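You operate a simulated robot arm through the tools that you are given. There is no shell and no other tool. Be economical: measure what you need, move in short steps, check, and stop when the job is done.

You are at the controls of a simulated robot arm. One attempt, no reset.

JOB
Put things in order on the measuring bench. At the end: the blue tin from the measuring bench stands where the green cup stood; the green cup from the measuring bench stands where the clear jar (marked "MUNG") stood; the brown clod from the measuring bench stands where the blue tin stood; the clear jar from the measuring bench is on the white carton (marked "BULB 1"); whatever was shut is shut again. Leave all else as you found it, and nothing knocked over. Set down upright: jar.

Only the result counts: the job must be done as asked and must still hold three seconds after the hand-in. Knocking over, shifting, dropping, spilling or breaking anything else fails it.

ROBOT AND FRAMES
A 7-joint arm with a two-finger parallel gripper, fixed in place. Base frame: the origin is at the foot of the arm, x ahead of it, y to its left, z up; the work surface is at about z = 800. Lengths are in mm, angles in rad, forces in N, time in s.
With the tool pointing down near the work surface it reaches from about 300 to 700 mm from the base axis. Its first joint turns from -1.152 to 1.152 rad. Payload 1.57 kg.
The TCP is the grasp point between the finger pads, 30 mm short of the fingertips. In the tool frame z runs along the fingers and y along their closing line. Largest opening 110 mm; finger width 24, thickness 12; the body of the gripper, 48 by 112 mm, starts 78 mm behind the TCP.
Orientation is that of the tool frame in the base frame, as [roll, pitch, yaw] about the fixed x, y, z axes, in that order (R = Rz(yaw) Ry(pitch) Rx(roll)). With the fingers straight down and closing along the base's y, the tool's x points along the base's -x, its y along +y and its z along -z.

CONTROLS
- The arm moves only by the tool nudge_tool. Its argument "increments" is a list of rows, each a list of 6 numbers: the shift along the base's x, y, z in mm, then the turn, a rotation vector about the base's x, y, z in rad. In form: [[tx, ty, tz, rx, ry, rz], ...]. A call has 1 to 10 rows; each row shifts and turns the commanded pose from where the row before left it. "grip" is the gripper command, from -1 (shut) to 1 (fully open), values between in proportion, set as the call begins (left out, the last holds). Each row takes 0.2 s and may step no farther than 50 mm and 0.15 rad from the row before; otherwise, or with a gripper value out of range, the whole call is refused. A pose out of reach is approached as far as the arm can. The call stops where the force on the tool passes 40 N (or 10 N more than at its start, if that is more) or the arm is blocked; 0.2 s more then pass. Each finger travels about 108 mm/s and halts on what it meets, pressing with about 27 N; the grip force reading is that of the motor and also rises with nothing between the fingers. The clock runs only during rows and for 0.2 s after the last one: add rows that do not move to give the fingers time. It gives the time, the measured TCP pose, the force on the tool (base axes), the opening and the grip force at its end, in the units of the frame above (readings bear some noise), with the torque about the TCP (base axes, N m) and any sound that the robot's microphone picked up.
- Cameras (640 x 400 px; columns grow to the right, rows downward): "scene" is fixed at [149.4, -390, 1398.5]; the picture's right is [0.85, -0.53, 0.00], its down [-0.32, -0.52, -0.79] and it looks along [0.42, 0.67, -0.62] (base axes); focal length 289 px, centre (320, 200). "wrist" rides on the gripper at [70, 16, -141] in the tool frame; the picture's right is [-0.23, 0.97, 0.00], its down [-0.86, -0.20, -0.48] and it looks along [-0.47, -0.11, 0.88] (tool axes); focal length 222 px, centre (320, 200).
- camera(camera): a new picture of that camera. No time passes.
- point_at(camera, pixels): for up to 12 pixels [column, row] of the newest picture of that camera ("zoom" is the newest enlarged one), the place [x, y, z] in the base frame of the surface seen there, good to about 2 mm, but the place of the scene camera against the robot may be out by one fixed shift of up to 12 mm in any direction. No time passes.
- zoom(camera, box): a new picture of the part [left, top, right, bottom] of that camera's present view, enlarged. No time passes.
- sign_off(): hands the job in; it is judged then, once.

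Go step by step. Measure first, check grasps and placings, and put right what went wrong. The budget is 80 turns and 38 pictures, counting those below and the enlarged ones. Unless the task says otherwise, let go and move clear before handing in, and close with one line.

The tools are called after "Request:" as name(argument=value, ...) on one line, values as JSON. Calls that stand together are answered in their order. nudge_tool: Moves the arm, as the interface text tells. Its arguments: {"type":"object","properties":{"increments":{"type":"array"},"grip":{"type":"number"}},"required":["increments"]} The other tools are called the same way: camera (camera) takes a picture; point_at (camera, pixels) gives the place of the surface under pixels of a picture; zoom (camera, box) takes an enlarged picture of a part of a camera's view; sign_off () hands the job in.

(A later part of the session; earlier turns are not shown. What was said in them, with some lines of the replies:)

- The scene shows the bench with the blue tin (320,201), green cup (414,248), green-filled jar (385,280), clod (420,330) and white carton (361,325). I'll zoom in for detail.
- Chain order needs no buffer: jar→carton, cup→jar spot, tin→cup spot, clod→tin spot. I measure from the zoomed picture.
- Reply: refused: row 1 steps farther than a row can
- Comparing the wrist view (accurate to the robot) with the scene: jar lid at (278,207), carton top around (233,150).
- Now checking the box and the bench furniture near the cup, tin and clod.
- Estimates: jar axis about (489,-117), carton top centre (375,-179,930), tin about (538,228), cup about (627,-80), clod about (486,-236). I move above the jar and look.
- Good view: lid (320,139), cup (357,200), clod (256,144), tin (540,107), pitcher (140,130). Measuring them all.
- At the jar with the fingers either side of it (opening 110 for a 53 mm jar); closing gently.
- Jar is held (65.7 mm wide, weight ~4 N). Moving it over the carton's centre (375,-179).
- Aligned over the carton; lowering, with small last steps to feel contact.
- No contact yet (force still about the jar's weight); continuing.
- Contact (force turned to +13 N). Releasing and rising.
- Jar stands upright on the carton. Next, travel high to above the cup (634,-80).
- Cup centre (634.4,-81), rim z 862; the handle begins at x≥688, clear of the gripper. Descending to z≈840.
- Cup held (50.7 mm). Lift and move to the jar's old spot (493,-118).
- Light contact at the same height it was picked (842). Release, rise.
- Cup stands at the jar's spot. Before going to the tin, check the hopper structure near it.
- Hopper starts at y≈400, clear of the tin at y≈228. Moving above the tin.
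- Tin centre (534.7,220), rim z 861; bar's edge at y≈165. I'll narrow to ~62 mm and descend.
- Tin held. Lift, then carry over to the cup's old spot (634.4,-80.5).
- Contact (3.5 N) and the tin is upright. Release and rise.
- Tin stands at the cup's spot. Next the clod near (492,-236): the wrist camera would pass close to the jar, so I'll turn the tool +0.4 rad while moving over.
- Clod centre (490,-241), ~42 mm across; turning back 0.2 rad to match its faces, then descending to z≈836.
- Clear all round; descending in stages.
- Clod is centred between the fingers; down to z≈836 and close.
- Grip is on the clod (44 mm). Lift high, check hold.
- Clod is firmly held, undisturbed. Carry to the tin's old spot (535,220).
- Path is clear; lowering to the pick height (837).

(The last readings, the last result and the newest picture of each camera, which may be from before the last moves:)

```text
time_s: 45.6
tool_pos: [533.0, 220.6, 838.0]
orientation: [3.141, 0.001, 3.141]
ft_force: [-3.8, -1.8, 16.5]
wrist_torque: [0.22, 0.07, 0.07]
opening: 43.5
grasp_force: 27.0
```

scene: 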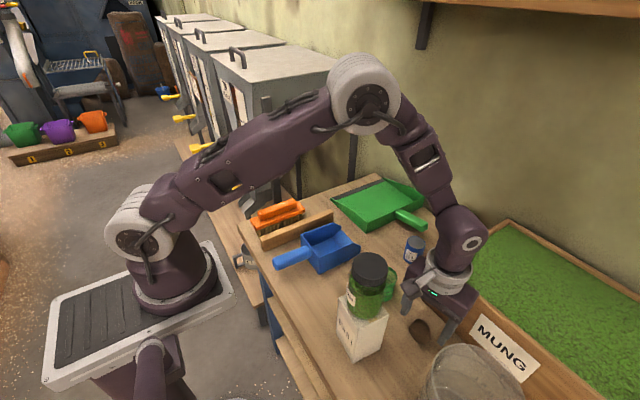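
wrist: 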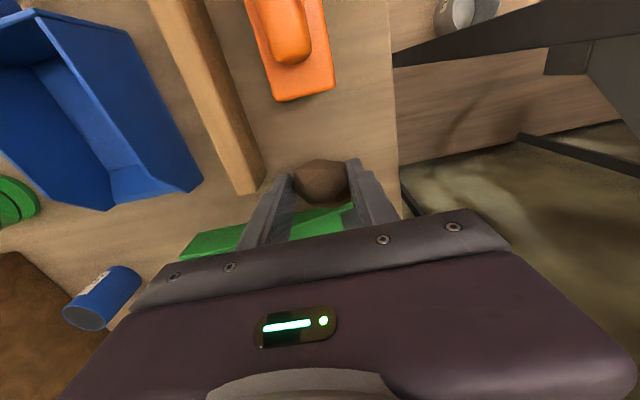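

Contact (16 N). Ease up a touch, release narrowly, and rise.

Request:
nudge_tool(increments=[[0, 0, 0.5, 0, 0, 0], [0, 0, 0, 0, 0, 0], [0, 0, 0, 0, 0, 0]], grip=0.14)

Request:
nudge_tool(increments=[[0, 0, 20, 0, 0, 0], [0, 0, 45, 0, 0, 0], [0, 0, 45, 0, 0, 0], [0, 0, 45, 0, 0, 0], [0, 0, 45, 0, 0, 0], [0, 0, 0, 0, 0, 0]])

Request:
zoom(camera="wrist", box=[180, 60, 480, 240])

Request:
zoom(camera="scene", box=[220, 150, 540, 400])

```text
time_s: 46.4
tool_pos: [532.4, 220.3, 838.0]
orientation: [3.141, 0.0, 3.141]
ft_force: [-0.3, -0.7, -0.5]
wrist_torque: [0.01, -0.03, -0.04]
opening: 62.8
grasp_force: 0.1
```

```text
time_s: 47.8
tool_pos: [534.9, 219.3, 1038.5]
orientation: [-3.141, 0.0, 3.14]
ft_force: [0.3, -0.6, -0.6]
wrist_torque: [0.01, -0.02, -0.01]
opening: 62.8
grasp_force: 0.0
```

```text
2.13 times, centred on (330, 150) of wrist
```

zoom: 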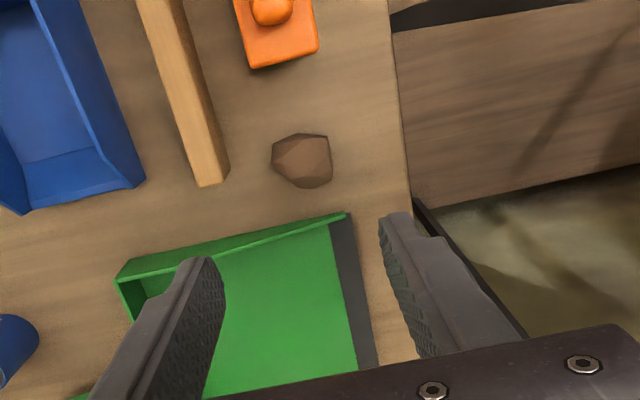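

```text
1.60 times, centred on (380, 275) of scene
```

zoom: 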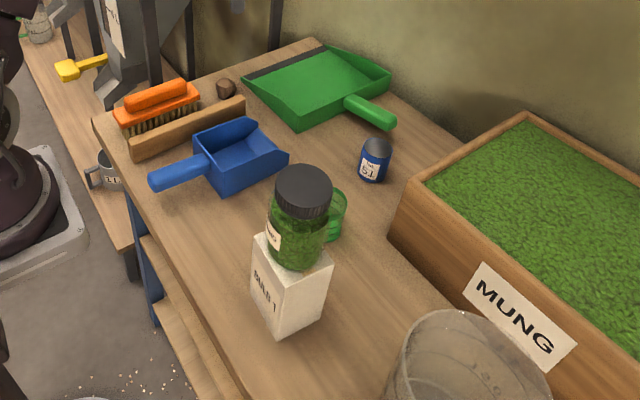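

All items are placed; a quick numeric check of clod, cup, and tin positions.

Request:
zoom(camera="scene", box=[300, 180, 460, 300])

Request:
camera(camera="wrist")

Request:
point_at(camera="wrist", pixels=[[308, 136], [334, 133], [321, 122], [323, 147], [321, 135]])

```text
3.33 times, centred on (380, 240) of scene
```

zoom: 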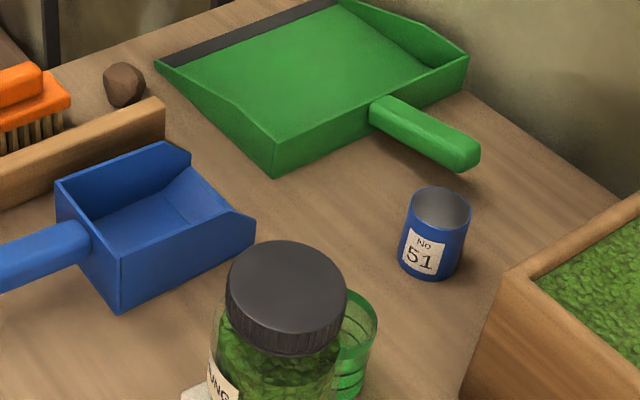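

```text
5 pictures are left
```

wrist: 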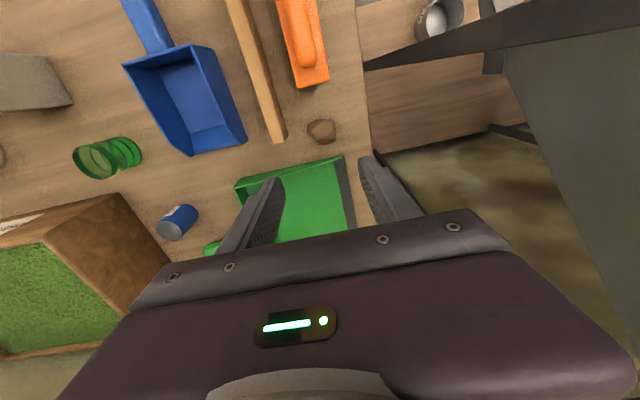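

```text
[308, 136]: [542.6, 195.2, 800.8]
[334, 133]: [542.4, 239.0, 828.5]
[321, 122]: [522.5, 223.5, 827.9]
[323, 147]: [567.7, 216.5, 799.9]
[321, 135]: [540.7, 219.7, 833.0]
```

The pictures show everything in place. The clod is at about (539,219), on the tin's old spot. The tin, cup and jar are upright, and the gripper is clear, so I'm handing in.

Request:
sign_off()

```text
The job is handed in.
```

The job is handed in: the jar (lid still on) is upright on the BULB 1 carton, the cup is where the jar stood, the tin where the cup stood, and the clod where the tin stood. The last pictures show nothing else moved.
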